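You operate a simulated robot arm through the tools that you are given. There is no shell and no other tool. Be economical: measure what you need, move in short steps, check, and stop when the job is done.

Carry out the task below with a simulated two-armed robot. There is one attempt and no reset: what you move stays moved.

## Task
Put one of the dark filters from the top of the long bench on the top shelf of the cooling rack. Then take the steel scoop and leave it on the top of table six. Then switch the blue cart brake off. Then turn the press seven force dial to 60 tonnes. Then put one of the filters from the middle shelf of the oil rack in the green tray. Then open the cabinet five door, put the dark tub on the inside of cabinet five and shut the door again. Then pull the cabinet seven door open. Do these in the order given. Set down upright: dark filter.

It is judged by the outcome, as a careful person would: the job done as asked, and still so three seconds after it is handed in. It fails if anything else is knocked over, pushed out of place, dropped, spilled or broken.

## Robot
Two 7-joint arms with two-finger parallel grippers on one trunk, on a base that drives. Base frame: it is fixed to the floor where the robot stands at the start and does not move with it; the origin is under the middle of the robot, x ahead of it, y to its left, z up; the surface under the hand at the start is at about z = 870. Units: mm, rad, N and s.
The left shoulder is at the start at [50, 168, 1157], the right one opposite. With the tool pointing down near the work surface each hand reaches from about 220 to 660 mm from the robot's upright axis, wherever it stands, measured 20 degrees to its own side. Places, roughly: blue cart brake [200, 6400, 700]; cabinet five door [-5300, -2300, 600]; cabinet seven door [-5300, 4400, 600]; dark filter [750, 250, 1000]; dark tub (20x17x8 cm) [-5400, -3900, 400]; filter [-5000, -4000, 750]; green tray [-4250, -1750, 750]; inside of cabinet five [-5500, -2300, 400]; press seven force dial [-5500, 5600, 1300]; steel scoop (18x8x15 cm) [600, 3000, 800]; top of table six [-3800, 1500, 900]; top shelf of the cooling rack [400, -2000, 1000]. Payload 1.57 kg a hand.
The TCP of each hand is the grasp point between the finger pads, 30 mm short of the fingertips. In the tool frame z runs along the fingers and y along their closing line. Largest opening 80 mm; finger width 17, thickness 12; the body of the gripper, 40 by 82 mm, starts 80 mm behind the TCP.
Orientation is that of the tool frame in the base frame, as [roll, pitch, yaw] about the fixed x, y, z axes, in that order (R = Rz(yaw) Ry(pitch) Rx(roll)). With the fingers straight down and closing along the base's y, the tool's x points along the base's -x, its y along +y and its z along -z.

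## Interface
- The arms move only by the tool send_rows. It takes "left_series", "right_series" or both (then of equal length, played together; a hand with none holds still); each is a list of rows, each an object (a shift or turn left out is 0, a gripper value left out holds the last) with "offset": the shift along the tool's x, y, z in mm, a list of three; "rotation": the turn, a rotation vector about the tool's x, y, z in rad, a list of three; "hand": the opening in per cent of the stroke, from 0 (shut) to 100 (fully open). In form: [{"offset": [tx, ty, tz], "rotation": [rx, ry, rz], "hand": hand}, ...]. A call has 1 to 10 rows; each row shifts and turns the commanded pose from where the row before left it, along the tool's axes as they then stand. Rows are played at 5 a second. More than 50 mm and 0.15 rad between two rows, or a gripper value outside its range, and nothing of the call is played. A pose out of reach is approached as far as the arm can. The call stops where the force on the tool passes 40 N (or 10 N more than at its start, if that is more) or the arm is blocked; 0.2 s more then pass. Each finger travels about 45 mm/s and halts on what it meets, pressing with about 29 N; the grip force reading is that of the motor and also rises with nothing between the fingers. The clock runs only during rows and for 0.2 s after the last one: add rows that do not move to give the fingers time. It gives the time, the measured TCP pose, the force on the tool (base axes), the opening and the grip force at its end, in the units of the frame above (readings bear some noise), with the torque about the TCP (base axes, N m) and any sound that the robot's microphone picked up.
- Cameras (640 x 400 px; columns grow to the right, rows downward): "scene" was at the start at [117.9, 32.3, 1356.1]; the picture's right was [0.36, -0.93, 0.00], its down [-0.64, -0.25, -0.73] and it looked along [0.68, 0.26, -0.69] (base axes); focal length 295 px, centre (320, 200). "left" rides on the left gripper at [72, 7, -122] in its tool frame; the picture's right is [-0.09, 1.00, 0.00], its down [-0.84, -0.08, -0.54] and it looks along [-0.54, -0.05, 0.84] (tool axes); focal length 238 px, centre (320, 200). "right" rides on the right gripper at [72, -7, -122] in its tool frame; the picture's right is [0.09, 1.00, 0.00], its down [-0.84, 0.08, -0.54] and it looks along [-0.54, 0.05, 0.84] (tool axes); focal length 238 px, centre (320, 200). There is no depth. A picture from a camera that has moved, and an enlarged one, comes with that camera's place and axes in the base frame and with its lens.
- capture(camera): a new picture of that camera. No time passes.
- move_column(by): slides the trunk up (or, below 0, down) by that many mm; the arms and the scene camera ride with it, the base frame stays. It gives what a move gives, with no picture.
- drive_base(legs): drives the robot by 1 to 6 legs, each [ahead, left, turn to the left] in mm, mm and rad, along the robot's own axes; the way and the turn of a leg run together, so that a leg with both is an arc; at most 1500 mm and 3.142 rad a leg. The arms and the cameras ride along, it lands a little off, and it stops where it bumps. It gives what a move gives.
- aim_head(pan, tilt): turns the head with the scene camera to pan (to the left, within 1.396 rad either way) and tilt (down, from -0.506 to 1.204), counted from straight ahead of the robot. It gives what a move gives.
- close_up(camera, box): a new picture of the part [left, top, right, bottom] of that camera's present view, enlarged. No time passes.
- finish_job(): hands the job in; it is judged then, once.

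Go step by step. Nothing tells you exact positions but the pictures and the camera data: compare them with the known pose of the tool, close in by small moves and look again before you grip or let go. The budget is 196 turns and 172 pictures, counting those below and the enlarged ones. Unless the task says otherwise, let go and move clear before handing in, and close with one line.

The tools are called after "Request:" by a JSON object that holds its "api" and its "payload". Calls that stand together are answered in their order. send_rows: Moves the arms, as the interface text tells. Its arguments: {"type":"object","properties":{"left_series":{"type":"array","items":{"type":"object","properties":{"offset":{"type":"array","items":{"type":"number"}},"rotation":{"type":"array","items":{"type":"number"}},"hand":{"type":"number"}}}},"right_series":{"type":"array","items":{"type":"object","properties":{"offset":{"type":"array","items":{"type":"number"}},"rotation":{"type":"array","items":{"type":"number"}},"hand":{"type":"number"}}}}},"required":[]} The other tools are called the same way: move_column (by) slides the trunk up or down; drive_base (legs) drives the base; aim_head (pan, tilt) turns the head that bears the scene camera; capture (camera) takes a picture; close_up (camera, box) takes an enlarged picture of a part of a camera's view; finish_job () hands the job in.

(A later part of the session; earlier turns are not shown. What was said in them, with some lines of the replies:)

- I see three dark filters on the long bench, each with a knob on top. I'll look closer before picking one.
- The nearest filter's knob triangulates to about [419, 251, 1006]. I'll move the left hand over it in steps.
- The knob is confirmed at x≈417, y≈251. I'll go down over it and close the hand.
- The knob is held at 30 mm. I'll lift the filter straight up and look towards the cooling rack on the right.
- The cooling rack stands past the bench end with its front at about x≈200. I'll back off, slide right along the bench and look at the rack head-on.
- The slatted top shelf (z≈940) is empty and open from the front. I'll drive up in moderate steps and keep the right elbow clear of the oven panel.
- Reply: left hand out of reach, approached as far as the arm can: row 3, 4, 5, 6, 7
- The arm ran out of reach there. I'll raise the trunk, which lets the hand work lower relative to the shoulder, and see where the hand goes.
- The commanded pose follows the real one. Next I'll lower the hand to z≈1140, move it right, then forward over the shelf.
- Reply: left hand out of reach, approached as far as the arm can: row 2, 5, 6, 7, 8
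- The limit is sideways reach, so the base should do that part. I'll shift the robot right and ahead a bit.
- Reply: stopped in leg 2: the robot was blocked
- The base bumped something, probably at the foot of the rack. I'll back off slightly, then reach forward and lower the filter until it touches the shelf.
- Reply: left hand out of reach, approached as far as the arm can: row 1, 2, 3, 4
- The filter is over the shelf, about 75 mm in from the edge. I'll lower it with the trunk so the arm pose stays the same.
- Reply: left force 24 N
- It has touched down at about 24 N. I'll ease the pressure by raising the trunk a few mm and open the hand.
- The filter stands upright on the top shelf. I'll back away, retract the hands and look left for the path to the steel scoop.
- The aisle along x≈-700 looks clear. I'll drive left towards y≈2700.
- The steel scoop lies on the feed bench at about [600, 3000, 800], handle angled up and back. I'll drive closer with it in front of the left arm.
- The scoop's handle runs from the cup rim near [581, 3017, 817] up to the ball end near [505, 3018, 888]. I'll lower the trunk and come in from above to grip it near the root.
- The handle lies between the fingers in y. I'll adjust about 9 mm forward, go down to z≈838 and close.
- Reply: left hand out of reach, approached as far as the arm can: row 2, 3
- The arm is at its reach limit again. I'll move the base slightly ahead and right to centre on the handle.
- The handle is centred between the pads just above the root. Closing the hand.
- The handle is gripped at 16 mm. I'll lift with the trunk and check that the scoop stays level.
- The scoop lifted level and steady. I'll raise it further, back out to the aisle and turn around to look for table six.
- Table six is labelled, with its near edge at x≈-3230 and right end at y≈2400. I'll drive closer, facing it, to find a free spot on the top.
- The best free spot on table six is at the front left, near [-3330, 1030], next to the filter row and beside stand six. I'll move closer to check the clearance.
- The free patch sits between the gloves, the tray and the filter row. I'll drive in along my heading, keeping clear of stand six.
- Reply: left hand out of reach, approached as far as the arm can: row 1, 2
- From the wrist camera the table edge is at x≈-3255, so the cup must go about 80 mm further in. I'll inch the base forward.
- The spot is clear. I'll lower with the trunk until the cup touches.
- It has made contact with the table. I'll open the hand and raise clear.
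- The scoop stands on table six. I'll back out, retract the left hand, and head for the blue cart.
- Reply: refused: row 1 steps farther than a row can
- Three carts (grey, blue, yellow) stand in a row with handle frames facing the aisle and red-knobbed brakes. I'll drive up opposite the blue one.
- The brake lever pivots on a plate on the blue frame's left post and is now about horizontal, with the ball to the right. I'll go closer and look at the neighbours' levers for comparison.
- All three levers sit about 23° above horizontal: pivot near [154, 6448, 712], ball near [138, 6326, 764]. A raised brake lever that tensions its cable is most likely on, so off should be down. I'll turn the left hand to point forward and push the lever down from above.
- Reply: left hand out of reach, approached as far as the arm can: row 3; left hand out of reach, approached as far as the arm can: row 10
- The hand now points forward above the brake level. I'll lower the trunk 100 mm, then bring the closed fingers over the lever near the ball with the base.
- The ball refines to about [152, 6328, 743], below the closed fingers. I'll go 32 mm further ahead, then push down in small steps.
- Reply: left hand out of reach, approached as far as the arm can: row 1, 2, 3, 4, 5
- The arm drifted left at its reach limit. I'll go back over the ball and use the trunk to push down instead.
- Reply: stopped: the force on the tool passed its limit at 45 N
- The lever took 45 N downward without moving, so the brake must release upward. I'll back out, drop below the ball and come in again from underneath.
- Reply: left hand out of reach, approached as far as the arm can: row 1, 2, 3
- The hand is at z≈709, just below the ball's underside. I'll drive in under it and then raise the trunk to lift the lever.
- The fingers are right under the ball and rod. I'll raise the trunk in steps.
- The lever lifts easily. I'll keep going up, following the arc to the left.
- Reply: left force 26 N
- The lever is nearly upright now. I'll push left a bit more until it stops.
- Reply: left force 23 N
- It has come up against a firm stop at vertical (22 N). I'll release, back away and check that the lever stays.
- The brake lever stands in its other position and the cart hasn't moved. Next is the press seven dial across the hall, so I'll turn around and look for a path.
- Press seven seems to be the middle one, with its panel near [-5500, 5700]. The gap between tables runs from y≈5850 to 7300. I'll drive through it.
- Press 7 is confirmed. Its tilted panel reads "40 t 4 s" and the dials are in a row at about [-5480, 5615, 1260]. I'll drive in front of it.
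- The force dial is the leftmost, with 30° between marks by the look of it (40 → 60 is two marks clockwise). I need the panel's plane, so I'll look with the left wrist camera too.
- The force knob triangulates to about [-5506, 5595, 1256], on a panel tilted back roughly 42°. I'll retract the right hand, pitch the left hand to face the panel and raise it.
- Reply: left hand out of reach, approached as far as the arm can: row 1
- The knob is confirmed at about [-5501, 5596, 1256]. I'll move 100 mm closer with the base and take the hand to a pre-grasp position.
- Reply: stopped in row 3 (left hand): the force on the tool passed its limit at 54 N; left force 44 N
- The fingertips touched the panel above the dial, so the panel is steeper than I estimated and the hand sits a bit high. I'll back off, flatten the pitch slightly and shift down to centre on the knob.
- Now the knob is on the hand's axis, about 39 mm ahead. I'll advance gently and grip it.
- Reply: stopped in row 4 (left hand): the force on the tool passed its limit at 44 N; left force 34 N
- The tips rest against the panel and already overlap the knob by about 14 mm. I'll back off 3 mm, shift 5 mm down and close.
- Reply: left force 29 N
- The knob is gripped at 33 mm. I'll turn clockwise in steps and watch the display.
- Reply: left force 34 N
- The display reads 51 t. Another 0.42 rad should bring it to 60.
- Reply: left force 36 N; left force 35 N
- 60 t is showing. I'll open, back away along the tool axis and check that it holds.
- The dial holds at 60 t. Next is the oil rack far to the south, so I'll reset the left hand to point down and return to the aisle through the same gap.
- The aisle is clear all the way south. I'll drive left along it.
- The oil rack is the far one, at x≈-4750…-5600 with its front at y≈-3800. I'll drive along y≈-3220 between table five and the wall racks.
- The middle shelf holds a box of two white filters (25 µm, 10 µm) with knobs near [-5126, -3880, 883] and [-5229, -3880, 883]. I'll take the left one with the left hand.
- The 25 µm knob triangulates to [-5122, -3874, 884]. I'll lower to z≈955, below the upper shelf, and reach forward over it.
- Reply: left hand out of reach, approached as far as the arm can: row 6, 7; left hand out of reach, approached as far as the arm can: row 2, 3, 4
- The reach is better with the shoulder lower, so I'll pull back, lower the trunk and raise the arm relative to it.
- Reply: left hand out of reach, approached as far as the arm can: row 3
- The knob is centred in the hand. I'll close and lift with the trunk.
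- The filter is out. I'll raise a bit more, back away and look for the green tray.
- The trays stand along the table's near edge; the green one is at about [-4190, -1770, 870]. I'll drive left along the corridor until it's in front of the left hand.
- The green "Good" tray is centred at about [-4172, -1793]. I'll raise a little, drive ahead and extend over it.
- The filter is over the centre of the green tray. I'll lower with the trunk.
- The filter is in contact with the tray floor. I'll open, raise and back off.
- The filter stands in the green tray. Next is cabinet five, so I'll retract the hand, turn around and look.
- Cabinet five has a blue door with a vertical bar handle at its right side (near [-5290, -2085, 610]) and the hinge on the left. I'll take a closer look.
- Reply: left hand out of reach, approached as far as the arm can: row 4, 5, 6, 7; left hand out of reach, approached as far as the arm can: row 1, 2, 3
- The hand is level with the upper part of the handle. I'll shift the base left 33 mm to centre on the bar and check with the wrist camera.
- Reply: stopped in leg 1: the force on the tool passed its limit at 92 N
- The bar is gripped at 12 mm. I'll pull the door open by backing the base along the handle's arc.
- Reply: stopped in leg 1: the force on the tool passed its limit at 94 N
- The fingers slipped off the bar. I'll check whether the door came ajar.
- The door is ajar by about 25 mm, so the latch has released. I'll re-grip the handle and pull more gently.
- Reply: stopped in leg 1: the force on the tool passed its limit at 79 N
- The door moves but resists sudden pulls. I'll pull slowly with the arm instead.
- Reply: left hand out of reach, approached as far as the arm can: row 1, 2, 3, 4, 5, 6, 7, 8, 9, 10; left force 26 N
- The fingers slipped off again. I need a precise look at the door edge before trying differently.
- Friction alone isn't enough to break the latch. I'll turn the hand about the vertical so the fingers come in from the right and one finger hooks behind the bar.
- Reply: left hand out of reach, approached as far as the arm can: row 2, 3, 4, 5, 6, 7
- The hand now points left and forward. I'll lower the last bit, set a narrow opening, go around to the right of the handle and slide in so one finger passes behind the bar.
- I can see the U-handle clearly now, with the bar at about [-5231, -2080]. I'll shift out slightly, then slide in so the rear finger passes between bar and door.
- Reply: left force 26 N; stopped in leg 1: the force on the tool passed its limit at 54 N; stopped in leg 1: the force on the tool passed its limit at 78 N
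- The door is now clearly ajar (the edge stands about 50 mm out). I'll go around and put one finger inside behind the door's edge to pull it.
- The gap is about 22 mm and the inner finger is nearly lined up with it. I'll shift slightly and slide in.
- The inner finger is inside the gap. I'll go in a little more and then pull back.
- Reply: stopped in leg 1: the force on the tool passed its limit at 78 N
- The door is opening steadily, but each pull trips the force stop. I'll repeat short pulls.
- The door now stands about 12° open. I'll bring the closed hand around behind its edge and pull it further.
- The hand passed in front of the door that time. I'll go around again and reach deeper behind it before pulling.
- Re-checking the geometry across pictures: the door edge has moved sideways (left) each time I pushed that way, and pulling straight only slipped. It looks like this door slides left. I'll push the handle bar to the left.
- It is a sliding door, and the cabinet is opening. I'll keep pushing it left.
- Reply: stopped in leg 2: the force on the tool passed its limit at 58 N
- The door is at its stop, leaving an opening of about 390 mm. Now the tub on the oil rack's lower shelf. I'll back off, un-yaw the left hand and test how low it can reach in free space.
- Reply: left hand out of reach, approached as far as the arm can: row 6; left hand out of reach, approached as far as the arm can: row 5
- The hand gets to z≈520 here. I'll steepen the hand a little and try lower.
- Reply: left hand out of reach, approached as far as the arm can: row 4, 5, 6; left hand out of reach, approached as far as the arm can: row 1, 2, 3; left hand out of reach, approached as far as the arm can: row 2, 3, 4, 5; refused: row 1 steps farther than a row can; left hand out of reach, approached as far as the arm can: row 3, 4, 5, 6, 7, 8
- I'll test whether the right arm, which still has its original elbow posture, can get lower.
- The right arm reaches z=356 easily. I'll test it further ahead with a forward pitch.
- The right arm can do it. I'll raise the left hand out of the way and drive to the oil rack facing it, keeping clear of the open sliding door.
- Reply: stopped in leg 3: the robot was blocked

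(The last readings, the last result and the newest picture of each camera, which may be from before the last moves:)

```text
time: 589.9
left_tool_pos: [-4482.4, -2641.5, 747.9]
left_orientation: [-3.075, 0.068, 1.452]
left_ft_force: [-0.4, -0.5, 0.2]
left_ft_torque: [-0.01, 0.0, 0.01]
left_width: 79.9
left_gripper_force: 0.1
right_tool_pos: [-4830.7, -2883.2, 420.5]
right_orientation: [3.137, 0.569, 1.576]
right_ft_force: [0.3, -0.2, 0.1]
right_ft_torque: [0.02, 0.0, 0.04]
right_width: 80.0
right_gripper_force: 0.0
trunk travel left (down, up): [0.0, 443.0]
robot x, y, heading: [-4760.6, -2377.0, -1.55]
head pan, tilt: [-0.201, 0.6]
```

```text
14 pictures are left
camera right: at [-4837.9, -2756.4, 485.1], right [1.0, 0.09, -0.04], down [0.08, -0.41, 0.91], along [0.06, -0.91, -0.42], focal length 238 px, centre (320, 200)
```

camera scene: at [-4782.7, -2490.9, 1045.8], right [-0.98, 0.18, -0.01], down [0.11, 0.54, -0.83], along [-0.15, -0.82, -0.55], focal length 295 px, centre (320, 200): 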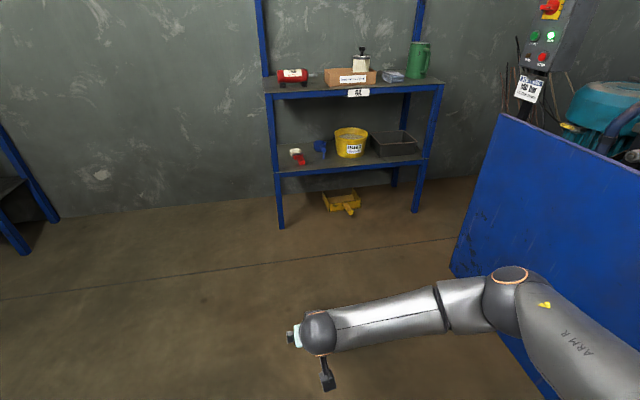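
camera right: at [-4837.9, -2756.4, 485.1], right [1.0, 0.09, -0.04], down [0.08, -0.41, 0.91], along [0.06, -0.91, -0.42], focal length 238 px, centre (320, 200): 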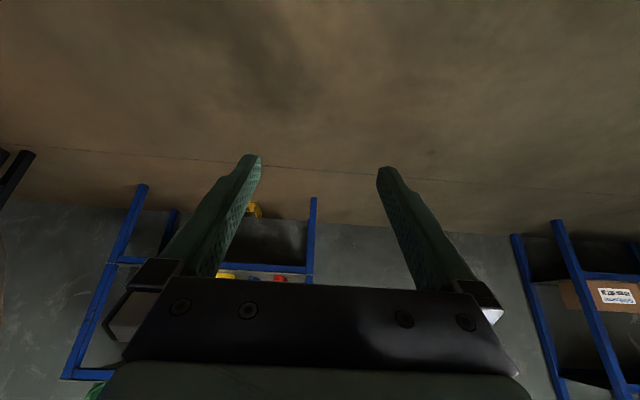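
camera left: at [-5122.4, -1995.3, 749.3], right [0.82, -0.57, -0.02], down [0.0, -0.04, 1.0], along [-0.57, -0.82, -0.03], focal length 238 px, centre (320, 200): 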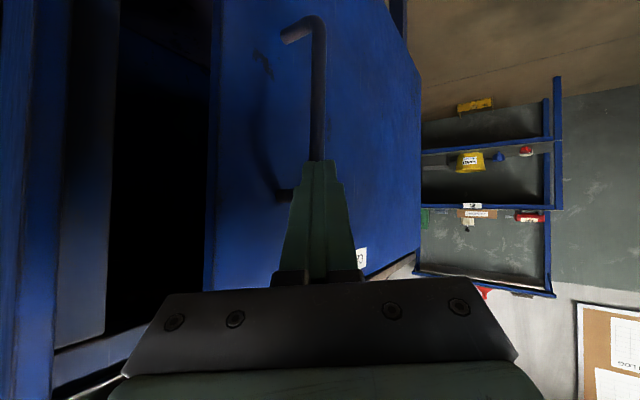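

The base was blocked, most likely by my left elbow at table five's edge. I'll back up, shift right a little and go on.

Request:
{"api": "drive_base", "payload": {"legs": [[-40, 0, 0], [0, -60, -0.02], [350, 0, 0]]}}

```text
time: 593.4
left_tool_pos: [-4545.9, -2961.4, 741.0]
left_orientation: [-3.064, 0.051, 1.433]
left_ft_force: [-0.5, 0.5, 0.0]
left_ft_torque: [-0.01, 0.0, 0.01]
left_width: 80.0
left_gripper_force: 0.0
right_tool_pos: [-4900.8, -3191.4, 413.5]
right_orientation: [-3.14, 0.556, 1.56]
right_ft_force: [-0.1, 0.2, 0.1]
right_ft_torque: [-0.02, -0.02, 0.02]
right_width: 80.0
right_gripper_force: 0.1
trunk travel left (down, up): [0.0, 443.0]
robot x, y, heading: [-4824.4, -2682.2, -1.575]
head pan, tilt: [-0.201, 0.6]
```

Request:
{"api": "send_rows", "payload": {"right_series": [{"offset": [36, 0, -23]}, {"offset": [36, 0, -23]}, {"offset": [36, 0, -23]}, {}]}}

Request:
{"api": "drive_base", "payload": {"legs": [[660, 0, 0], [0, -430, 0.005]]}}

Request:
{"api": "capture", "payload": {"camera": "right"}}

Request:
{"api": "capture", "payload": {"camera": "scene"}}

```text
time: 594.4
left_tool_pos: [-4546.6, -2961.8, 741.9]
left_orientation: [-3.065, 0.05, 1.432]
left_ft_force: [0.4, 0.3, 0.3]
left_ft_torque: [0.0, -0.01, -0.02]
left_width: 80.2
left_gripper_force: 0.1
right_tool_pos: [-4899.6, -3061.4, 414.7]
right_orientation: [3.141, 0.556, 1.558]
right_ft_force: [-0.2, 0.1, -0.5]
right_ft_torque: [0.02, -0.02, 0.01]
right_width: 80.1
right_gripper_force: 0.0
trunk travel left (down, up): [0.0, 443.0]
robot x, y, heading: [-4822.8, -2683.9, -1.574]
head pan, tilt: [-0.201, 0.6]
```

```text
time: 601.9
left_tool_pos: [-4979.0, -3612.5, 741.5]
left_orientation: [-3.065, 0.049, 1.428]
left_ft_force: [0.7, -0.1, 0.3]
left_ft_torque: [0.03, -0.04, -0.01]
left_width: 80.0
left_gripper_force: 0.1
right_tool_pos: [-5332.1, -3711.3, 414.5]
right_orientation: [-3.14, 0.557, 1.554]
right_ft_force: [-0.9, -0.2, -0.3]
right_ft_torque: [-0.04, 0.0, -0.05]
right_width: 80.1
right_gripper_force: 0.0
trunk travel left (down, up): [0.0, 443.0]
robot x, y, heading: [-5256.6, -3338.0, -1.578]
head pan, tilt: [-0.201, 0.6]
```

```text
13 pictures are left
camera right: at [-5336.0, -3586.1, 480.6], right [1.0, 0.06, -0.05], down [0.07, -0.43, 0.9], along [0.04, -0.9, -0.43], focal length 238 px, centre (320, 200)
```

right: 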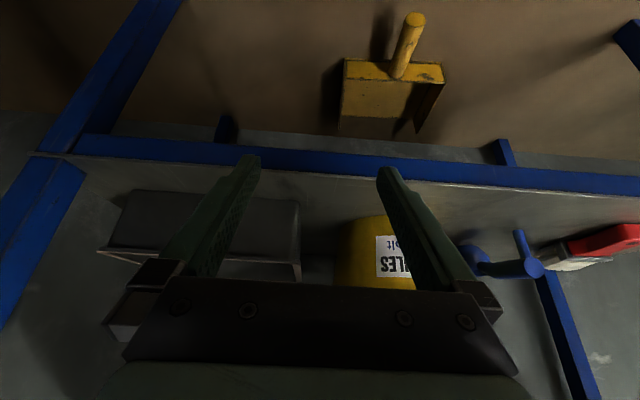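

```text
12 pictures are left
camera scene: at [-5274.6, -3460.2, 1044.4], right [-0.98, 0.21, 0.0], down [0.12, 0.55, -0.83], along [-0.17, -0.81, -0.56], focal length 295 px, centre (320, 200)
```

scene: 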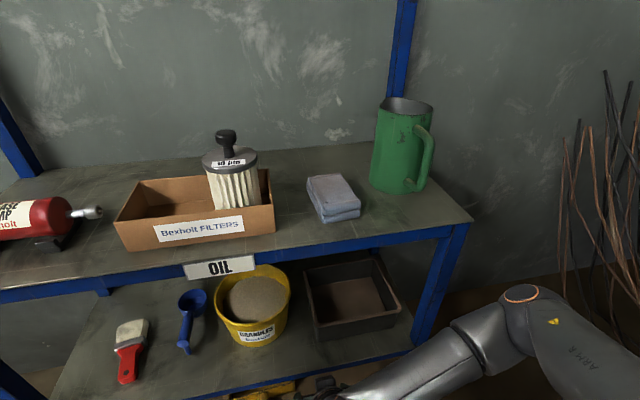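

The tub's rim is at z≈427, with its left wall at x≈-5347 and the near edge at y≈-3850. I'll pitch the right hand more, raise it above the rim and reach in over the left wall.

Request:
{"api": "send_rows", "payload": {"right_series": [{"rotation": [0, -0.125, 0], "hand": 55}, {"rotation": [0, -0.125, 0]}, {"offset": [-33, -12, -32]}, {}]}}

Request:
{"api": "drive_base", "payload": {"legs": [[28, 0, 0]]}}

Request:
{"api": "send_rows", "payload": {"right_series": [{"offset": [-31, 0, 32.4]}, {"offset": [-31, 0, 32.4]}, {"offset": [-31, 0, 32.4]}, {"offset": [-7, 0, 7]}, {}]}}

Request:
{"api": "capture", "payload": {"camera": "right"}}

```text
time: 602.9
left_tool_pos: [-4979.6, -3613.1, 741.2]
left_orientation: [-3.064, 0.053, 1.43]
left_ft_force: [-0.8, -0.2, -0.6]
left_ft_torque: [0.0, -0.01, 0.02]
left_width: 80.1
left_gripper_force: 0.2
right_tool_pos: [-5343.3, -3708.8, 462.6]
right_orientation: [-3.141, 0.808, 1.554]
right_ft_force: [-0.2, -0.1, 1.1]
right_ft_torque: [-0.01, -0.03, 0.01]
right_width: 44.1
right_gripper_force: 0.1
trunk travel left (down, up): [0.0, 443.0]
robot x, y, heading: [-5259.0, -3336.8, -1.58]
head pan, tilt: [-0.201, 0.6]
```

```text
time: 603.7
left_tool_pos: [-4979.3, -3639.5, 741.8]
left_orientation: [-3.065, 0.051, 1.431]
left_ft_force: [1.4, -0.4, -0.4]
left_ft_torque: [0.01, 0.01, 0.0]
left_width: 80.2
left_gripper_force: 0.1
right_tool_pos: [-5342.8, -3736.9, 463.2]
right_orientation: [-3.14, 0.806, 1.555]
right_ft_force: [-0.1, 0.4, -0.5]
right_ft_torque: [-0.01, -0.03, 0.02]
right_width: 44.0
right_gripper_force: 0.1
trunk travel left (down, up): [0.0, 443.0]
robot x, y, heading: [-5255.2, -3361.1, -1.578]
head pan, tilt: [-0.201, 0.6]
```

```text
time: 604.9
left_tool_pos: [-4979.2, -3640.7, 742.0]
left_orientation: [-3.064, 0.051, 1.43]
left_ft_force: [-0.3, -0.6, 0.3]
left_ft_torque: [0.01, -0.01, 0.02]
left_width: 80.0
left_gripper_force: 0.1
right_tool_pos: [-5343.8, -3882.8, 463.1]
right_orientation: [-3.14, 0.804, 1.555]
right_ft_force: [-0.7, 0.1, 0.1]
right_ft_torque: [0.04, 0.01, -0.01]
right_width: 43.9
right_gripper_force: 0.0
trunk travel left (down, up): [0.0, 443.0]
robot x, y, heading: [-5253.3, -3365.5, -1.577]
head pan, tilt: [-0.201, 0.6]
```

```text
11 pictures are left
camera right: at [-5348.7, -3744.4, 495.2], right [1.0, 0.05, -0.07], down [0.08, -0.19, 0.98], along [0.03, -0.98, -0.19], focal length 238 px, centre (320, 200)
```

right: 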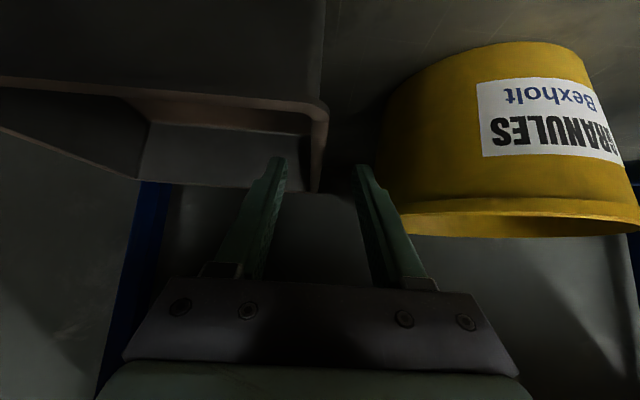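

The tub's left wall lies right between the fingers. I'll go down and pinch it.

Request:
{"api": "send_rows", "payload": {"right_series": [{"offset": [14, 0, 13]}, {"offset": [14, 0, 14]}, {"hand": 0}, {"hand": 0}, {"hand": 0}, {"hand": 0}, {"hand": 0}]}}

Request:
{"api": "send_rows", "payload": {"right_series": [{"offset": [-7, 0, -7]}, {"offset": [-14, 0, -14]}, {"offset": [-14, 0, -14]}, {}]}}

Request:
{"api": "capture", "payload": {"camera": "scene"}}

```text
time: 606.5
left_tool_pos: [-4978.4, -3641.8, 741.9]
left_orientation: [-3.065, 0.05, 1.43]
left_ft_force: [-0.6, 0.1, -1.1]
left_ft_torque: [0.0, 0.01, 0.01]
left_width: 80.1
left_gripper_force: 0.0
right_tool_pos: [-5346.0, -3881.3, 424.4]
right_orientation: [-3.139, 0.806, 1.555]
right_ft_force: [-0.9, -0.6, 0.1]
right_ft_torque: [-0.42, -0.01, -0.14]
right_width: 2.7
right_gripper_force: 23.9
trunk travel left (down, up): [0.0, 443.0]
robot x, y, heading: [-5255.7, -3366.2, -1.577]
head pan, tilt: [-0.201, 0.6]
```

```text
time: 607.5
left_tool_pos: [-4978.6, -3641.3, 741.3]
left_orientation: [-3.064, 0.05, 1.429]
left_ft_force: [0.0, -0.6, -1.1]
left_ft_torque: [-0.02, 0.0, 0.02]
left_width: 80.2
left_gripper_force: 0.1
right_tool_pos: [-5347.0, -3879.1, 471.3]
right_orientation: [-3.141, 0.806, 1.554]
right_ft_force: [-0.1, 0.0, -6.5]
right_ft_torque: [0.27, -0.61, 0.0]
right_width: 4.0
right_gripper_force: 24.0
trunk travel left (down, up): [0.0, 443.0]
robot x, y, heading: [-5257.3, -3365.5, -1.582]
head pan, tilt: [-0.201, 0.6]
```

```text
10 pictures are left
camera scene: at [-5275.0, -3488.2, 1044.4], right [-0.98, 0.21, 0.0], down [0.12, 0.55, -0.82], along [-0.17, -0.81, -0.57], focal length 295 px, centre (320, 200)
```

scene: 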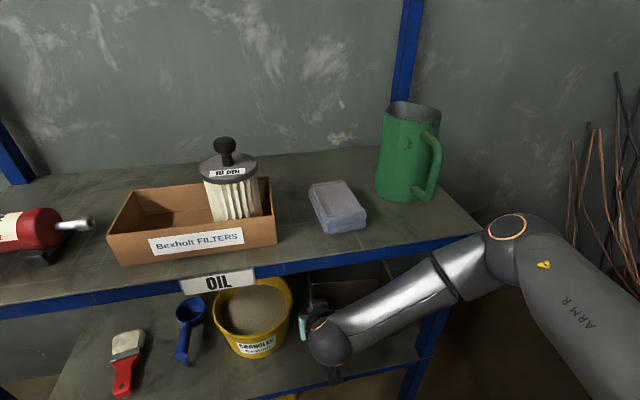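

The tub is held (about 6.5 N) and lifted. I'll retract the arm towards the robot, then back out a little.

Request:
{"api": "send_rows", "payload": {"right_series": [{"offset": [24, 0, -25]}, {"offset": [28, 0, -29]}, {"offset": [28, 0, -29]}, {"offset": [28, 0, -29]}, {"offset": [10, 0, -10]}, {}]}}

Request:
{"api": "drive_base", "payload": {"legs": [[-75, 0, 0]]}}

```text
time: 608.7
left_tool_pos: [-4979.1, -3641.2, 741.9]
left_orientation: [-3.067, 0.048, 1.43]
left_ft_force: [-0.7, -0.5, -0.3]
left_ft_torque: [0.01, 0.0, -0.01]
left_width: 80.0
left_gripper_force: 0.1
right_tool_pos: [-5343.8, -3725.3, 476.2]
right_orientation: [-3.142, 0.841, 1.537]
right_ft_force: [-0.8, -6.1, -2.3]
right_ft_torque: [0.87, -0.64, 0.18]
right_width: 5.9
right_gripper_force: 25.3
trunk travel left (down, up): [0.0, 443.0]
robot x, y, heading: [-5259.8, -3362.6, -1.581]
head pan, tilt: [-0.201, 0.6]
stopped in row 6 (right hand): the force on the tool passed its limit at 54 N (the readings are from after the stop); the commanded pose is now the measured one
```

```text
time: 609.8
left_tool_pos: [-4978.4, -3571.8, 742.6]
left_orientation: [-3.064, 0.05, 1.427]
left_ft_force: [0.4, 0.0, 0.0]
left_ft_torque: [-0.03, 0.0, 0.0]
left_width: 80.1
left_gripper_force: 0.0
right_tool_pos: [-5345.3, -3654.3, 476.1]
right_orientation: [3.141, 0.84, 1.527]
right_ft_force: [0.8, -2.8, -5.7]
right_ft_torque: [0.36, -0.58, -0.15]
right_width: 5.1
right_gripper_force: 25.2
trunk travel left (down, up): [0.0, 443.0]
robot x, y, heading: [-5258.2, -3292.7, -1.575]
head pan, tilt: [-0.201, 0.6]
stopped in leg 1: the robot was blocked; the commanded pose is now the measured one
```

Something touched. I'll look before moving on.

Request:
{"api": "capture", "payload": {"camera": "scene"}}

```text
9 pictures are left
camera scene: at [-5274.3, -3417.8, 1044.4], right [-0.98, 0.21, 0.0], down [0.12, 0.55, -0.82], along [-0.17, -0.81, -0.57], focal length 295 px, centre (320, 200)
```

scene: 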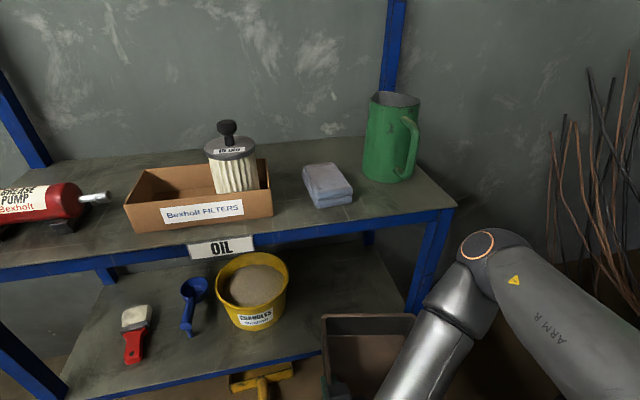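

The tub is free of the rack and still level. I'll raise it slightly, move left clear of the door, turn to face the cabinet and drive up in front of the opening.

Request:
{"api": "send_rows", "payload": {"right_series": [{"offset": [-18, 0, -16]}, {"offset": [-19, 0, -17]}, {}]}}

Request:
{"api": "drive_base", "payload": {"legs": [[10, 0, 0], [0, 570, 0], [0, 0, -1.57]]}}

```text
time: 610.6
left_tool_pos: [-4978.3, -3572.1, 742.9]
left_orientation: [-3.064, 0.052, 1.427]
left_ft_force: [-0.3, 0.3, 0.3]
left_ft_torque: [-0.02, -0.03, -0.03]
left_width: 80.0
left_gripper_force: 0.0
right_tool_pos: [-5343.7, -3653.5, 527.5]
right_orientation: [3.141, 0.84, 1.536]
right_ft_force: [0.5, 0.3, -6.1]
right_ft_torque: [0.19, -0.59, 0.0]
right_width: 4.7
right_gripper_force: 25.1
trunk travel left (down, up): [0.0, 443.0]
robot x, y, heading: [-5252.4, -3295.3, -1.578]
head pan, tilt: [-0.201, 0.6]
```

```text
time: 620.3
left_tool_pos: [-4965.1, -3585.8, 742.1]
left_orientation: [-3.066, 0.048, -0.137]
left_ft_force: [1.3, -0.7, 0.0]
left_ft_torque: [0.0, 0.03, -0.01]
left_width: 80.2
left_gripper_force: 0.1
right_tool_pos: [-5050.0, -3220.8, 528.1]
right_orientation: [-3.141, 0.842, -0.03]
right_ft_force: [-0.5, 0.0, -6.7]
right_ft_torque: [-0.62, -0.22, 0.02]
right_width: 5.0
right_gripper_force: 25.5
trunk travel left (down, up): [0.0, 443.0]
robot x, y, heading: [-4686.4, -3306.1, 3.14]
head pan, tilt: [-0.201, 0.6]
```

Request:
{"api": "drive_base", "payload": {"legs": [[0, -916, 0]]}}

Request:
{"api": "aim_head", "payload": {"pan": -0.05, "tilt": 0.65}}

Request:
{"api": "capture", "payload": {"camera": "scene"}}

```text
time: 628.9
left_tool_pos: [-4966.8, -2656.7, 742.6]
left_orientation: [-3.066, 0.05, -0.11]
left_ft_force: [-0.3, -0.8, -0.3]
left_ft_torque: [-0.04, 0.0, 0.03]
left_width: 79.8
left_gripper_force: 0.0
right_tool_pos: [-5061.7, -2294.1, 526.4]
right_orientation: [3.141, 0.841, -0.004]
right_ft_force: [-0.5, -0.2, -6.1]
right_ft_torque: [-0.59, -0.25, 0.0]
right_width: 4.7
right_gripper_force: 25.4
trunk travel left (down, up): [0.0, 443.0]
robot x, y, heading: [-4697.0, -2371.2, -3.121]
head pan, tilt: [-0.201, 0.6]
```

```text
time: 629.5
left_tool_pos: [-4967.1, -2655.4, 742.4]
left_orientation: [-3.065, 0.052, -0.108]
left_ft_force: [0.1, 0.5, -0.8]
left_ft_torque: [0.0, -0.01, 0.01]
left_width: 80.0
left_gripper_force: 0.1
right_tool_pos: [-5061.6, -2294.8, 525.7]
right_orientation: [3.141, 0.839, -0.005]
right_ft_force: [-0.1, 0.7, -6.6]
right_ft_torque: [-0.61, -0.26, 0.03]
right_width: 4.9
right_gripper_force: 25.4
trunk travel left (down, up): [0.0, 443.0]
robot x, y, heading: [-4700.7, -2368.4, -3.121]
head pan, tilt: [-0.051, 0.649]
```

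```text
8 pictures are left
camera scene: at [-4824.6, -2365.0, 1040.1], right [0.03, 1.0, 0.0], down [0.6, -0.02, -0.8], along [-0.8, 0.02, -0.6], focal length 295 px, centre (320, 200)
```

scene: 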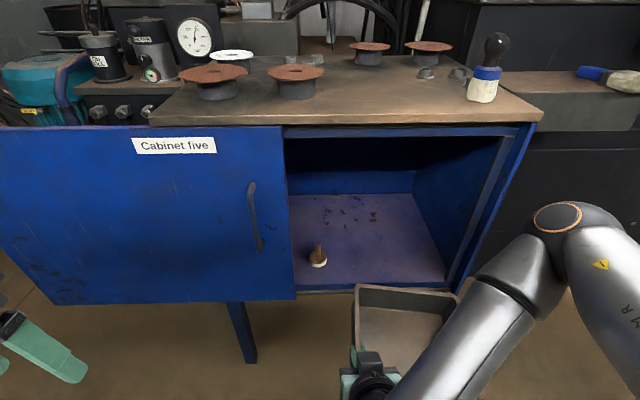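

The tub is lined up with the opening (floor z≈398, opening y from -2424 to -2030). I'll drive ahead and extend the arm to carry it inside.

Request:
{"api": "drive_base", "payload": {"legs": [[180, 0, -0.02]]}}

Request:
{"api": "send_rows", "payload": {"right_series": [{"offset": [-27, 0, 30]}, {"offset": [-27, 0, 30]}, {"offset": [-27, 0, 30]}, {"offset": [-27, 0, 30]}, {}]}}

Request:
{"api": "capture", "payload": {"camera": "scene"}}

```text
time: 631.0
left_tool_pos: [-5148.2, -2654.7, 742.1]
left_orientation: [-3.064, 0.051, -0.125]
left_ft_force: [1.0, 0.4, 0.6]
left_ft_torque: [0.01, 0.0, 0.0]
left_width: 80.0
left_gripper_force: 0.1
right_tool_pos: [-5238.0, -2291.8, 525.5]
right_orientation: [3.139, 0.84, -0.021]
right_ft_force: [0.3, -0.3, -6.1]
right_ft_torque: [-0.6, -0.27, 0.01]
right_width: 5.1
right_gripper_force: 25.4
trunk travel left (down, up): [0.0, 443.0]
robot x, y, heading: [-4875.3, -2370.5, -3.139]
head pan, tilt: [-0.051, 0.649]
```

```text
time: 632.2
left_tool_pos: [-5149.0, -2654.9, 742.4]
left_orientation: [-3.066, 0.049, -0.126]
left_ft_force: [-1.2, -0.8, -0.6]
left_ft_torque: [0.01, 0.02, 0.0]
left_width: 79.9
left_gripper_force: 0.2
right_tool_pos: [-5400.3, -2284.4, 524.4]
right_orientation: [-3.14, 0.837, -0.022]
right_ft_force: [-0.2, 0.9, -6.6]
right_ft_torque: [-0.62, -0.25, 0.03]
right_width: 4.3
right_gripper_force: 25.6
trunk travel left (down, up): [0.0, 443.0]
robot x, y, heading: [-4875.2, -2368.8, -3.139]
head pan, tilt: [-0.051, 0.649]
```

```text
7 pictures are left
camera scene: at [-5002.3, -2365.8, 1040.1], right [0.04, 1.0, 0.0], down [0.6, -0.03, -0.8], along [-0.8, 0.03, -0.61], focal length 295 px, centre (320, 200)
```

scene: 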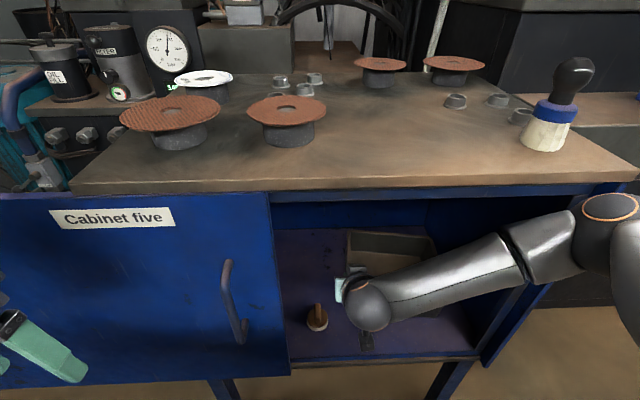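

The tub is inside the cabinet. I'll lower it to the floor.

Request:
{"api": "send_rows", "payload": {"right_series": [{"offset": [10, 0, 9.5]}, {"offset": [10, 0, 9.5]}, {"offset": [9, 0, 8]}, {}]}}

Request:
{"api": "send_rows", "payload": {"right_series": [{"offset": [4, 0, 3.5]}, {}]}}

Request:
{"api": "send_rows", "payload": {"right_series": [{"offset": [4, 0, 3.5]}, {}]}}

```text
time: 633.2
left_tool_pos: [-5147.7, -2654.5, 742.5]
left_orientation: [-3.064, 0.051, -0.125]
left_ft_force: [0.5, 0.0, 0.8]
left_ft_torque: [-0.02, -0.05, -0.01]
left_width: 80.2
left_gripper_force: 0.1
right_tool_pos: [-5402.1, -2286.5, 489.0]
right_orientation: [3.14, 0.849, -0.02]
right_ft_force: [-5.6, 2.0, 10.4]
right_ft_torque: [0.0, -0.5, 0.21]
right_width: 3.1
right_gripper_force: 23.5
trunk travel left (down, up): [0.0, 443.0]
robot x, y, heading: [-4873.3, -2371.5, -3.133]
head pan, tilt: [-0.051, 0.649]
```

```text
time: 633.9
left_tool_pos: [-5148.3, -2653.8, 742.8]
left_orientation: [-3.066, 0.051, -0.126]
left_ft_force: [-0.2, -0.5, 0.4]
left_ft_torque: [-0.01, -0.01, 0.0]
left_width: 79.9
left_gripper_force: 0.1
right_tool_pos: [-5401.1, -2286.9, 484.5]
right_orientation: [-3.141, 0.845, -0.022]
right_ft_force: [-4.5, 2.5, 16.3]
right_ft_torque: [-0.03, 0.16, -0.01]
right_width: 2.5
right_gripper_force: 23.8
trunk travel left (down, up): [0.0, 443.0]
robot x, y, heading: [-4875.6, -2373.7, -3.134]
head pan, tilt: [-0.051, 0.649]
```

```text
time: 634.5
left_tool_pos: [-5147.5, -2654.2, 742.6]
left_orientation: [-3.064, 0.051, -0.126]
left_ft_force: [0.7, -0.4, -0.4]
left_ft_torque: [0.01, -0.04, 0.03]
left_width: 80.0
left_gripper_force: 0.1
right_tool_pos: [-5400.1, -2286.7, 476.6]
right_orientation: [-3.14, 0.843, -0.019]
right_ft_force: [3.5, 4.4, 19.5]
right_ft_torque: [0.07, -0.61, -0.07]
right_width: 3.0
right_gripper_force: 24.0
trunk travel left (down, up): [0.0, 443.0]
robot x, y, heading: [-4875.6, -2367.4, -3.132]
head pan, tilt: [-0.051, 0.649]
```

The tub is resting on the cabinet floor. I'll open, lift out and withdraw.

Request:
{"api": "send_rows", "payload": {"right_series": [{"hand": 40}, {"hand": 40}, {"hand": 40}, {"offset": [-22, 0, -20]}, {"offset": [-30, 0, -27]}, {}]}}

Request:
{"api": "send_rows", "payload": {"right_series": [{"offset": [28, 0, -31]}, {"offset": [28, 0, -31]}, {"offset": [28, 0, -31]}, {"offset": [28, 0, -31]}, {}]}}

Request:
{"api": "drive_base", "payload": {"legs": [[-170, 0, 0]]}}

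Request:
{"api": "capture", "payload": {"camera": "scene"}}

```text
time: 635.9
left_tool_pos: [-5147.8, -2654.0, 742.4]
left_orientation: [-3.064, 0.049, -0.124]
left_ft_force: [-0.7, -0.2, -0.4]
left_ft_torque: [0.0, 0.0, 0.01]
left_width: 80.0
left_gripper_force: 0.0
right_tool_pos: [-5400.9, -2287.5, 546.9]
right_orientation: [-3.141, 0.84, -0.019]
right_ft_force: [0.4, 0.2, -0.1]
right_ft_torque: [0.01, 0.01, -0.03]
right_width: 32.2
right_gripper_force: 0.1
trunk travel left (down, up): [0.0, 443.0]
robot x, y, heading: [-4876.3, -2372.7, -3.137]
head pan, tilt: [-0.051, 0.649]
```

```text
time: 637.0
left_tool_pos: [-5149.4, -2655.2, 742.4]
left_orientation: [-3.066, 0.05, -0.125]
left_ft_force: [0.1, -0.6, 0.1]
left_ft_torque: [0.01, 0.0, -0.03]
left_width: 80.0
left_gripper_force: 0.0
right_tool_pos: [-5234.1, -2289.7, 545.1]
right_orientation: [3.141, 0.841, -0.02]
right_ft_force: [0.7, -0.1, -0.1]
right_ft_torque: [-0.01, 0.02, 0.03]
right_width: 32.1
right_gripper_force: 0.0
trunk travel left (down, up): [0.0, 443.0]
robot x, y, heading: [-4875.7, -2369.1, -3.136]
head pan, tilt: [-0.051, 0.649]
```

```text
time: 638.5
left_tool_pos: [-4982.3, -2653.0, 744.0]
left_orientation: [-3.065, 0.051, -0.123]
left_ft_force: [-0.2, -0.3, -0.9]
left_ft_torque: [-0.03, 0.03, 0.0]
left_width: 80.1
left_gripper_force: 0.0
right_tool_pos: [-5066.7, -2288.0, 546.4]
right_orientation: [3.141, 0.84, -0.019]
right_ft_force: [-0.1, -1.1, 0.7]
right_ft_torque: [-0.01, -0.01, 0.01]
right_width: 32.1
right_gripper_force: 0.1
trunk travel left (down, up): [0.0, 443.0]
robot x, y, heading: [-4710.9, -2370.2, -3.132]
head pan, tilt: [-0.051, 0.649]
```

```text
6 pictures are left
camera scene: at [-4834.2, -2364.7, 1040.2], right [0.04, 1.0, 0.0], down [0.6, -0.03, -0.8], along [-0.8, 0.03, -0.6], focal length 295 px, centre (320, 200)
```

scene: 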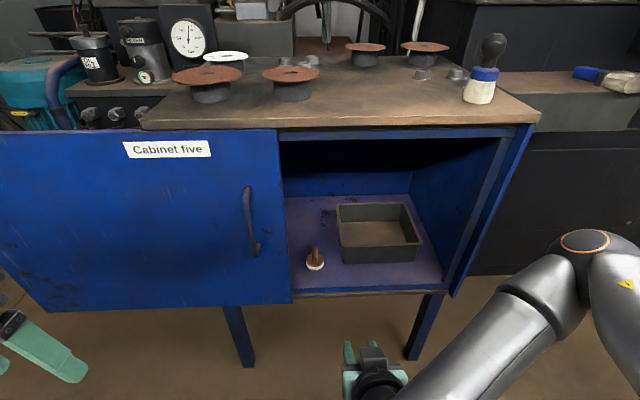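

The tub sits in the cabinet. I'll close the right hand, bring it to the left of the handle and push the door shut to the right.

Request:
{"api": "send_rows", "payload": {"right_series": [{"offset": [-33.5, 0, -30], "hand": 0}, {"offset": [-33.5, 0, -30]}, {"offset": [-33.5, 0, -30]}, {}, {}]}}

Request:
{"api": "drive_base", "payload": {"legs": [[0, 240, -0.01], [152, 0, 0]]}}

Request:
{"api": "drive_base", "payload": {"legs": [[0, -300, 0]]}}

Request:
{"api": "capture", "payload": {"camera": "scene"}}

```text
time: 639.7
left_tool_pos: [-4981.0, -2653.2, 741.9]
left_orientation: [-3.064, 0.049, -0.124]
left_ft_force: [0.0, -0.1, -0.8]
left_ft_torque: [-0.01, 0.0, 0.02]
left_width: 79.9
left_gripper_force: 0.0
right_tool_pos: [-5070.4, -2289.5, 681.8]
right_orientation: [-3.14, 0.84, -0.018]
right_ft_force: [1.0, -0.6, 0.3]
right_ft_torque: [0.01, -0.01, -0.01]
right_width: 0.0
right_gripper_force: 21.5
right hand out of reach, approached as far as the arm can: row 3
trunk travel left (down, up): [0.0, 443.0]
robot x, y, heading: [-4708.5, -2370.1, -3.132]
head pan, tilt: [-0.051, 0.649]
```

```text
time: 643.5
left_tool_pos: [-5133.5, -2894.6, 741.0]
left_orientation: [-3.066, 0.051, -0.132]
left_ft_force: [-0.7, -0.5, -0.8]
left_ft_torque: [-0.01, -0.01, -0.02]
left_width: 80.0
left_gripper_force: 0.0
right_tool_pos: [-5221.3, -2532.2, 680.0]
right_orientation: [-3.14, 0.839, -0.027]
right_ft_force: [0.4, 0.2, -0.2]
right_ft_torque: [-0.01, 0.03, -0.03]
right_width: 0.0
right_gripper_force: 21.1
trunk travel left (down, up): [0.0, 443.0]
robot x, y, heading: [-4860.2, -2614.9, -3.139]
head pan, tilt: [-0.051, 0.649]
```

```text
time: 646.7
left_tool_pos: [-5134.3, -2597.8, 742.0]
left_orientation: [-3.065, 0.051, -0.131]
left_ft_force: [0.1, 0.2, 0.2]
left_ft_torque: [-0.01, 0.0, 0.01]
left_width: 80.1
left_gripper_force: 0.1
right_tool_pos: [-5221.8, -2234.7, 681.1]
right_orientation: [-3.139, 0.839, -0.026]
right_ft_force: [0.0, 0.0, -0.7]
right_ft_torque: [-0.01, 0.0, 0.02]
right_width: 0.3
right_gripper_force: 21.7
trunk travel left (down, up): [0.0, 443.0]
robot x, y, heading: [-4861.4, -2317.1, -3.141]
head pan, tilt: [-0.051, 0.649]
```

```text
5 pictures are left
camera scene: at [-4986.3, -2309.8, 1040.2], right [0.05, 1.0, 0.0], down [0.6, -0.03, -0.8], along [-0.8, 0.04, -0.6], focal length 295 px, centre (320, 200)
```

scene: 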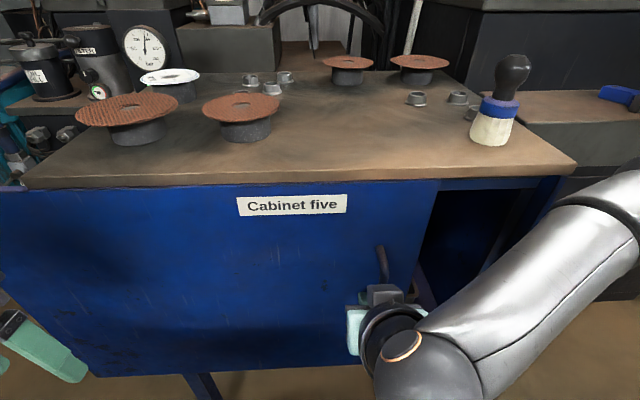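

The door slides along with the handle. I'll push the remaining ~140 mm until it stops.

Request:
{"api": "drive_base", "payload": {"legs": [[0, -175, 0]]}}

Request:
{"api": "drive_base", "payload": {"legs": [[0, -25, 0]]}}

Request:
{"api": "drive_base", "payload": {"legs": [[0, 20, 0], [-160, 0, 0]]}}

Request:
{"api": "capture", "payload": {"camera": "scene"}}

```text
time: 648.6
left_tool_pos: [-5136.0, -2449.1, 741.8]
left_orientation: [-3.065, 0.05, -0.127]
left_ft_force: [0.0, -0.7, -1.2]
left_ft_torque: [0.0, -0.02, 0.0]
left_width: 80.0
left_gripper_force: 0.0
right_tool_pos: [-5221.4, -2095.4, 680.9]
right_orientation: [3.107, 0.838, -0.025]
right_ft_force: [-0.9, -1.7, 0.9]
right_ft_torque: [0.0, 0.0, 0.03]
right_width: 0.0
right_gripper_force: 21.8
trunk travel left (down, up): [0.0, 443.0]
robot x, y, heading: [-4859.9, -2163.2, -3.14]
head pan, tilt: [-0.051, 0.649]
stopped in leg 1: the force on the tool passed its limit at 57 N (the readings are from after the stop); the commanded pose is now the measured one
```

```text
time: 649.4
left_tool_pos: [-5134.5, -2440.5, 742.8]
left_orientation: [-3.065, 0.051, -0.123]
left_ft_force: [0.1, 0.6, 0.1]
left_ft_torque: [0.04, -0.01, -0.01]
left_width: 80.0
left_gripper_force: 0.1
right_tool_pos: [-5221.3, -2094.7, 681.1]
right_orientation: [3.079, 0.839, -0.02]
right_ft_force: [0.1, -1.7, -1.0]
right_ft_torque: [-0.03, -0.01, 0.01]
right_width: 0.0
right_gripper_force: 21.7
trunk travel left (down, up): [0.0, 443.0]
robot x, y, heading: [-4862.4, -2160.3, -3.132]
head pan, tilt: [-0.051, 0.649]
stopped in leg 1: the force on the tool passed its limit at 52 N (the readings are from after the stop); the commanded pose is now the measured one
```

```text
time: 651.3
left_tool_pos: [-4970.7, -2460.5, 741.7]
left_orientation: [-3.065, 0.051, -0.117]
left_ft_force: [-0.2, 0.3, 0.4]
left_ft_torque: [-0.02, -0.01, 0.0]
left_width: 80.2
left_gripper_force: 0.0
right_tool_pos: [-5058.9, -2115.1, 683.1]
right_orientation: [3.077, 0.838, -0.015]
right_ft_force: [-0.5, -0.2, 1.0]
right_ft_torque: [-0.01, 0.01, 0.03]
right_width: 0.0
right_gripper_force: 21.8
trunk travel left (down, up): [0.0, 443.0]
robot x, y, heading: [-4697.3, -2176.3, -3.13]
head pan, tilt: [-0.051, 0.649]
```

```text
4 pictures are left
camera scene: at [-4825.5, -2171.5, 1040.2], right [0.04, 1.0, 0.0], down [0.6, -0.02, -0.8], along [-0.8, 0.03, -0.6], focal length 295 px, centre (320, 200)
```

scene: 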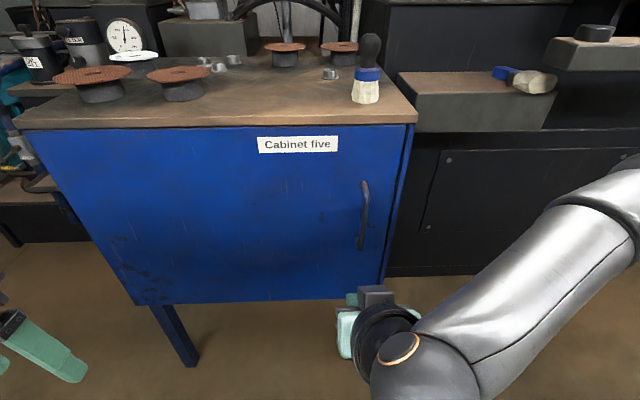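

Cabinet five is shut with the tub inside. Last is cabinet seven, which looks like the same type. I'll take the gap between tables five and six to the aisle, then the gap before table seven.

Request:
{"api": "drive_base", "payload": {"legs": [[0, -1500, -0.012], [0, -440, 0]]}}

Request:
{"api": "drive_base", "payload": {"legs": [[-1500, 0, 0], [-1500, 0, 0], [-200, 0, 0]]}}

```text
time: 668.8
left_tool_pos: [-4979.8, -488.9, 741.9]
left_orientation: [-3.064, 0.05, -0.128]
left_ft_force: [-1.1, -0.5, -0.1]
left_ft_torque: [-0.03, 0.01, -0.01]
left_width: 80.0
left_gripper_force: 0.1
right_tool_pos: [-5065.4, -142.7, 682.8]
right_orientation: [3.079, 0.838, -0.024]
right_ft_force: [-0.4, -0.4, 0.2]
right_ft_torque: [0.0, 0.02, 0.03]
right_width: 0.0
right_gripper_force: 21.0
trunk travel left (down, up): [0.0, 443.0]
robot x, y, heading: [-4707.9, -209.5, -3.136]
head pan, tilt: [-0.051, 0.649]
```

```text
time: 684.7
left_tool_pos: [-1721.7, -479.2, 742.6]
left_orientation: [-3.065, 0.051, -0.123]
left_ft_force: [0.0, -0.1, 0.6]
left_ft_torque: [-0.01, 0.03, 0.02]
left_width: 80.0
left_gripper_force: 0.1
right_tool_pos: [-1809.2, -132.8, 683.3]
right_orientation: [3.079, 0.837, -0.018]
right_ft_force: [0.1, 0.7, 1.0]
right_ft_torque: [0.02, -0.03, 0.01]
right_width: 0.0
right_gripper_force: 21.0
trunk travel left (down, up): [0.0, 443.0]
robot x, y, heading: [-1450.5, -196.6, -3.134]
head pan, tilt: [-0.051, 0.649]
```

The way was clear. Next I'll go right along the aisle to y≈3130 and through the gap to x≈-4700.

Request:
{"api": "drive_base", "payload": {"legs": [[0, -1500, -0.007], [0, -1500, 0], [0, -330, 0]]}}

Request:
{"api": "drive_base", "payload": {"legs": [[1500, 0, 0], [1500, 0, 0], [200, 0, 0]]}}

```text
time: 714.1
left_tool_pos: [-1752.2, 2867.1, 741.4]
left_orientation: [-3.065, 0.05, -0.131]
left_ft_force: [-0.9, 0.7, -0.9]
left_ft_torque: [-0.01, -0.02, 0.01]
left_width: 80.0
left_gripper_force: 0.1
right_tool_pos: [-1837.3, 3212.9, 683.6]
right_orientation: [3.079, 0.838, -0.028]
right_ft_force: [0.0, -0.1, -0.2]
right_ft_torque: [-0.01, 0.0, -0.01]
right_width: 0.1
right_gripper_force: 21.3
trunk travel left (down, up): [0.0, 443.0]
robot x, y, heading: [-1477.8, 3149.0, -3.136]
head pan, tilt: [-0.051, 0.649]
```

```text
time: 729.8
left_tool_pos: [-4946.7, 2845.7, 741.2]
left_orientation: [-3.064, 0.051, -0.116]
left_ft_force: [0.2, -0.9, -0.4]
left_ft_torque: [-0.02, 0.01, -0.02]
left_width: 79.8
left_gripper_force: 0.0
right_tool_pos: [-5036.7, 3192.9, 682.5]
right_orientation: [3.078, 0.837, -0.009]
right_ft_force: [-0.4, 0.8, 0.1]
right_ft_torque: [0.04, 0.01, -0.01]
right_width: 0.0
right_gripper_force: 21.0
trunk travel left (down, up): [0.0, 443.0]
robot x, y, heading: [-4672.4, 3130.0, -3.12]
head pan, tilt: [-0.051, 0.649]
```

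Request:
{"api": "drive_base", "payload": {"legs": [[0, -1200, -0.021]]}}

Request:
{"api": "capture", "payload": {"camera": "scene"}}

```text
time: 740.8
left_tool_pos: [-4967.1, 4075.6, 742.8]
left_orientation: [-3.066, 0.051, -0.114]
left_ft_force: [0.0, 0.0, -0.3]
left_ft_torque: [0.01, 0.03, 0.0]
left_width: 80.0
left_gripper_force: 0.0
right_tool_pos: [-5056.6, 4422.7, 683.1]
right_orientation: [3.08, 0.838, -0.01]
right_ft_force: [-1.0, -0.2, -0.7]
right_ft_torque: [-0.02, -0.02, 0.01]
right_width: 0.1
right_gripper_force: 21.6
trunk travel left (down, up): [0.0, 443.0]
robot x, y, heading: [-4697.5, 4360.8, -3.124]
head pan, tilt: [-0.051, 0.649]
```

```text
3 pictures are left
camera scene: at [-4822.8, 4365.3, 1040.2], right [0.03, 1.0, 0.0], down [0.6, -0.02, -0.8], along [-0.8, 0.03, -0.6], focal length 295 px, centre (320, 200)
```

scene: 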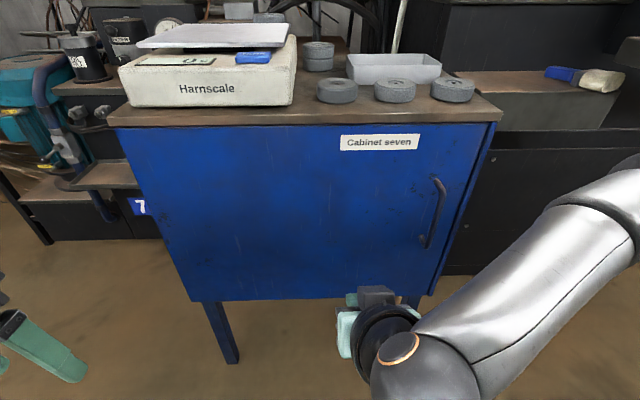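

Cabinet seven is the same design, with its bar at y≈4590. I'll bring the closed right hand to the right side of the bar and slide the door left.

Request:
{"api": "drive_base", "payload": {"legs": [[0, -202, -0.017], [164, 0, 0]]}}

Request:
{"api": "drive_base", "payload": {"legs": [[0, 120, 0]]}}

Request:
{"api": "capture", "payload": {"camera": "scene"}}

```text
time: 744.2
left_tool_pos: [-5140.2, 4284.9, 742.4]
left_orientation: [-3.064, 0.05, -0.136]
left_ft_force: [-0.6, 0.5, 0.2]
left_ft_torque: [0.0, 0.0, 0.02]
left_width: 80.1
left_gripper_force: 0.1
right_tool_pos: [-5223.6, 4633.1, 683.0]
right_orientation: [3.08, 0.838, -0.029]
right_ft_force: [-0.7, 0.0, -0.1]
right_ft_torque: [0.0, -0.02, -0.01]
right_width: 0.1
right_gripper_force: 20.9
trunk travel left (down, up): [0.0, 443.0]
robot x, y, heading: [-4866.1, 4566.8, 3.137]
head pan, tilt: [-0.051, 0.649]
```

```text
time: 746.0
left_tool_pos: [-5141.1, 4164.8, 743.2]
left_orientation: [-3.065, 0.05, -0.136]
left_ft_force: [-0.4, 0.1, -0.4]
left_ft_torque: [-0.01, -0.03, 0.04]
left_width: 80.0
left_gripper_force: 0.0
right_tool_pos: [-5223.8, 4511.2, 681.4]
right_orientation: [3.078, 0.837, -0.031]
right_ft_force: [0.1, -0.1, 0.5]
right_ft_torque: [-0.02, -0.04, 0.01]
right_width: 0.0
right_gripper_force: 21.2
trunk travel left (down, up): [0.0, 443.0]
robot x, y, heading: [-4861.8, 4442.8, 3.138]
head pan, tilt: [-0.051, 0.649]
```

```text
2 pictures are left
camera scene: at [-4990.6, 4451.0, 1040.2], right [0.06, 1.0, 0.0], down [0.6, -0.03, -0.8], along [-0.8, 0.04, -0.6], focal length 295 px, centre (320, 200)
```

scene: 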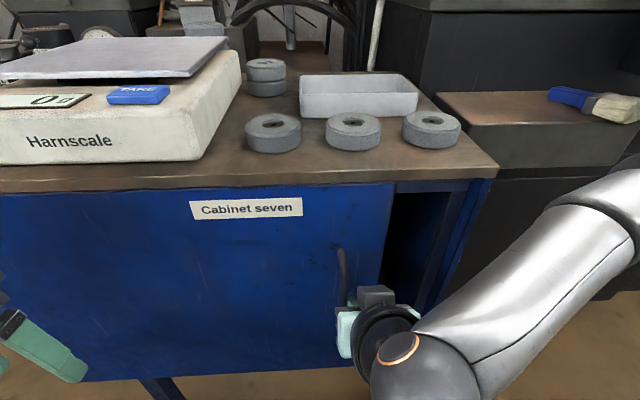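

It slides open just like the other one. I'll push it on to its stop and then back away.

Request:
{"api": "drive_base", "payload": {"legs": [[0, 180, 0], [0, 150, 0]]}}

Request:
{"api": "drive_base", "payload": {"legs": [[0, -30, 0], [-170, 0, 0]]}}

Request:
{"api": "capture", "payload": {"camera": "scene"}}

```text
time: 749.7
left_tool_pos: [-5143.8, 3843.3, 742.8]
left_orientation: [-3.064, 0.051, -0.135]
left_ft_force: [0.3, 0.0, 0.3]
left_ft_torque: [0.01, -0.01, 0.03]
left_width: 80.1
left_gripper_force: 0.1
right_tool_pos: [-5225.6, 4189.9, 682.6]
right_orientation: [3.078, 0.838, -0.03]
right_ft_force: [-0.1, 0.0, -0.8]
right_ft_torque: [0.0, 0.03, 0.02]
right_width: 0.0
right_gripper_force: 21.2
trunk travel left (down, up): [0.0, 443.0]
robot x, y, heading: [-4864.7, 4125.0, 3.142]
head pan, tilt: [-0.051, 0.649]
```

```text
time: 751.7
left_tool_pos: [-4974.5, 3872.9, 741.8]
left_orientation: [-3.064, 0.051, -0.135]
left_ft_force: [0.0, -0.1, 0.1]
left_ft_torque: [-0.02, 0.01, 0.03]
left_width: 80.2
left_gripper_force: 0.0
right_tool_pos: [-5056.9, 4219.7, 683.6]
right_orientation: [3.076, 0.839, -0.032]
right_ft_force: [-0.6, -0.2, 0.2]
right_ft_torque: [-0.02, 0.0, 0.0]
right_width: 0.0
right_gripper_force: 21.0
trunk travel left (down, up): [0.0, 443.0]
robot x, y, heading: [-4698.3, 4153.8, 3.136]
head pan, tilt: [-0.051, 0.649]
```

```text
1 pictures are left
camera scene: at [-4823.9, 4159.4, 1040.2], right [0.06, 1.0, 0.0], down [0.6, -0.03, -0.8], along [-0.8, 0.04, -0.6], focal length 295 px, centre (320, 200)
```

scene: 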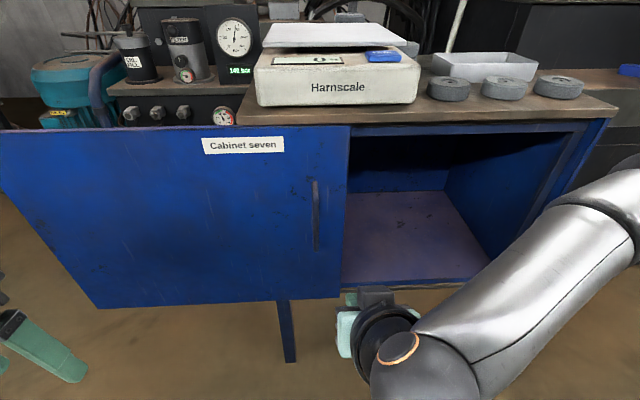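

Cabinet seven stands wide open, and the robot is clear of everything. All the steps are done, so I'm handing in.

Request:
{"api": "finish_job", "payload": {}}

```text
The job is handed in.
```

All seven steps were done in the order given and the job is handed in. While working, the base or a hand bumped the cooling rack, the press panel, cabinet five's door, something beside table five, and something near the oil rack. I saw nothing displaced in the pictures I took. I did not look back at the earlier placements before handing in.
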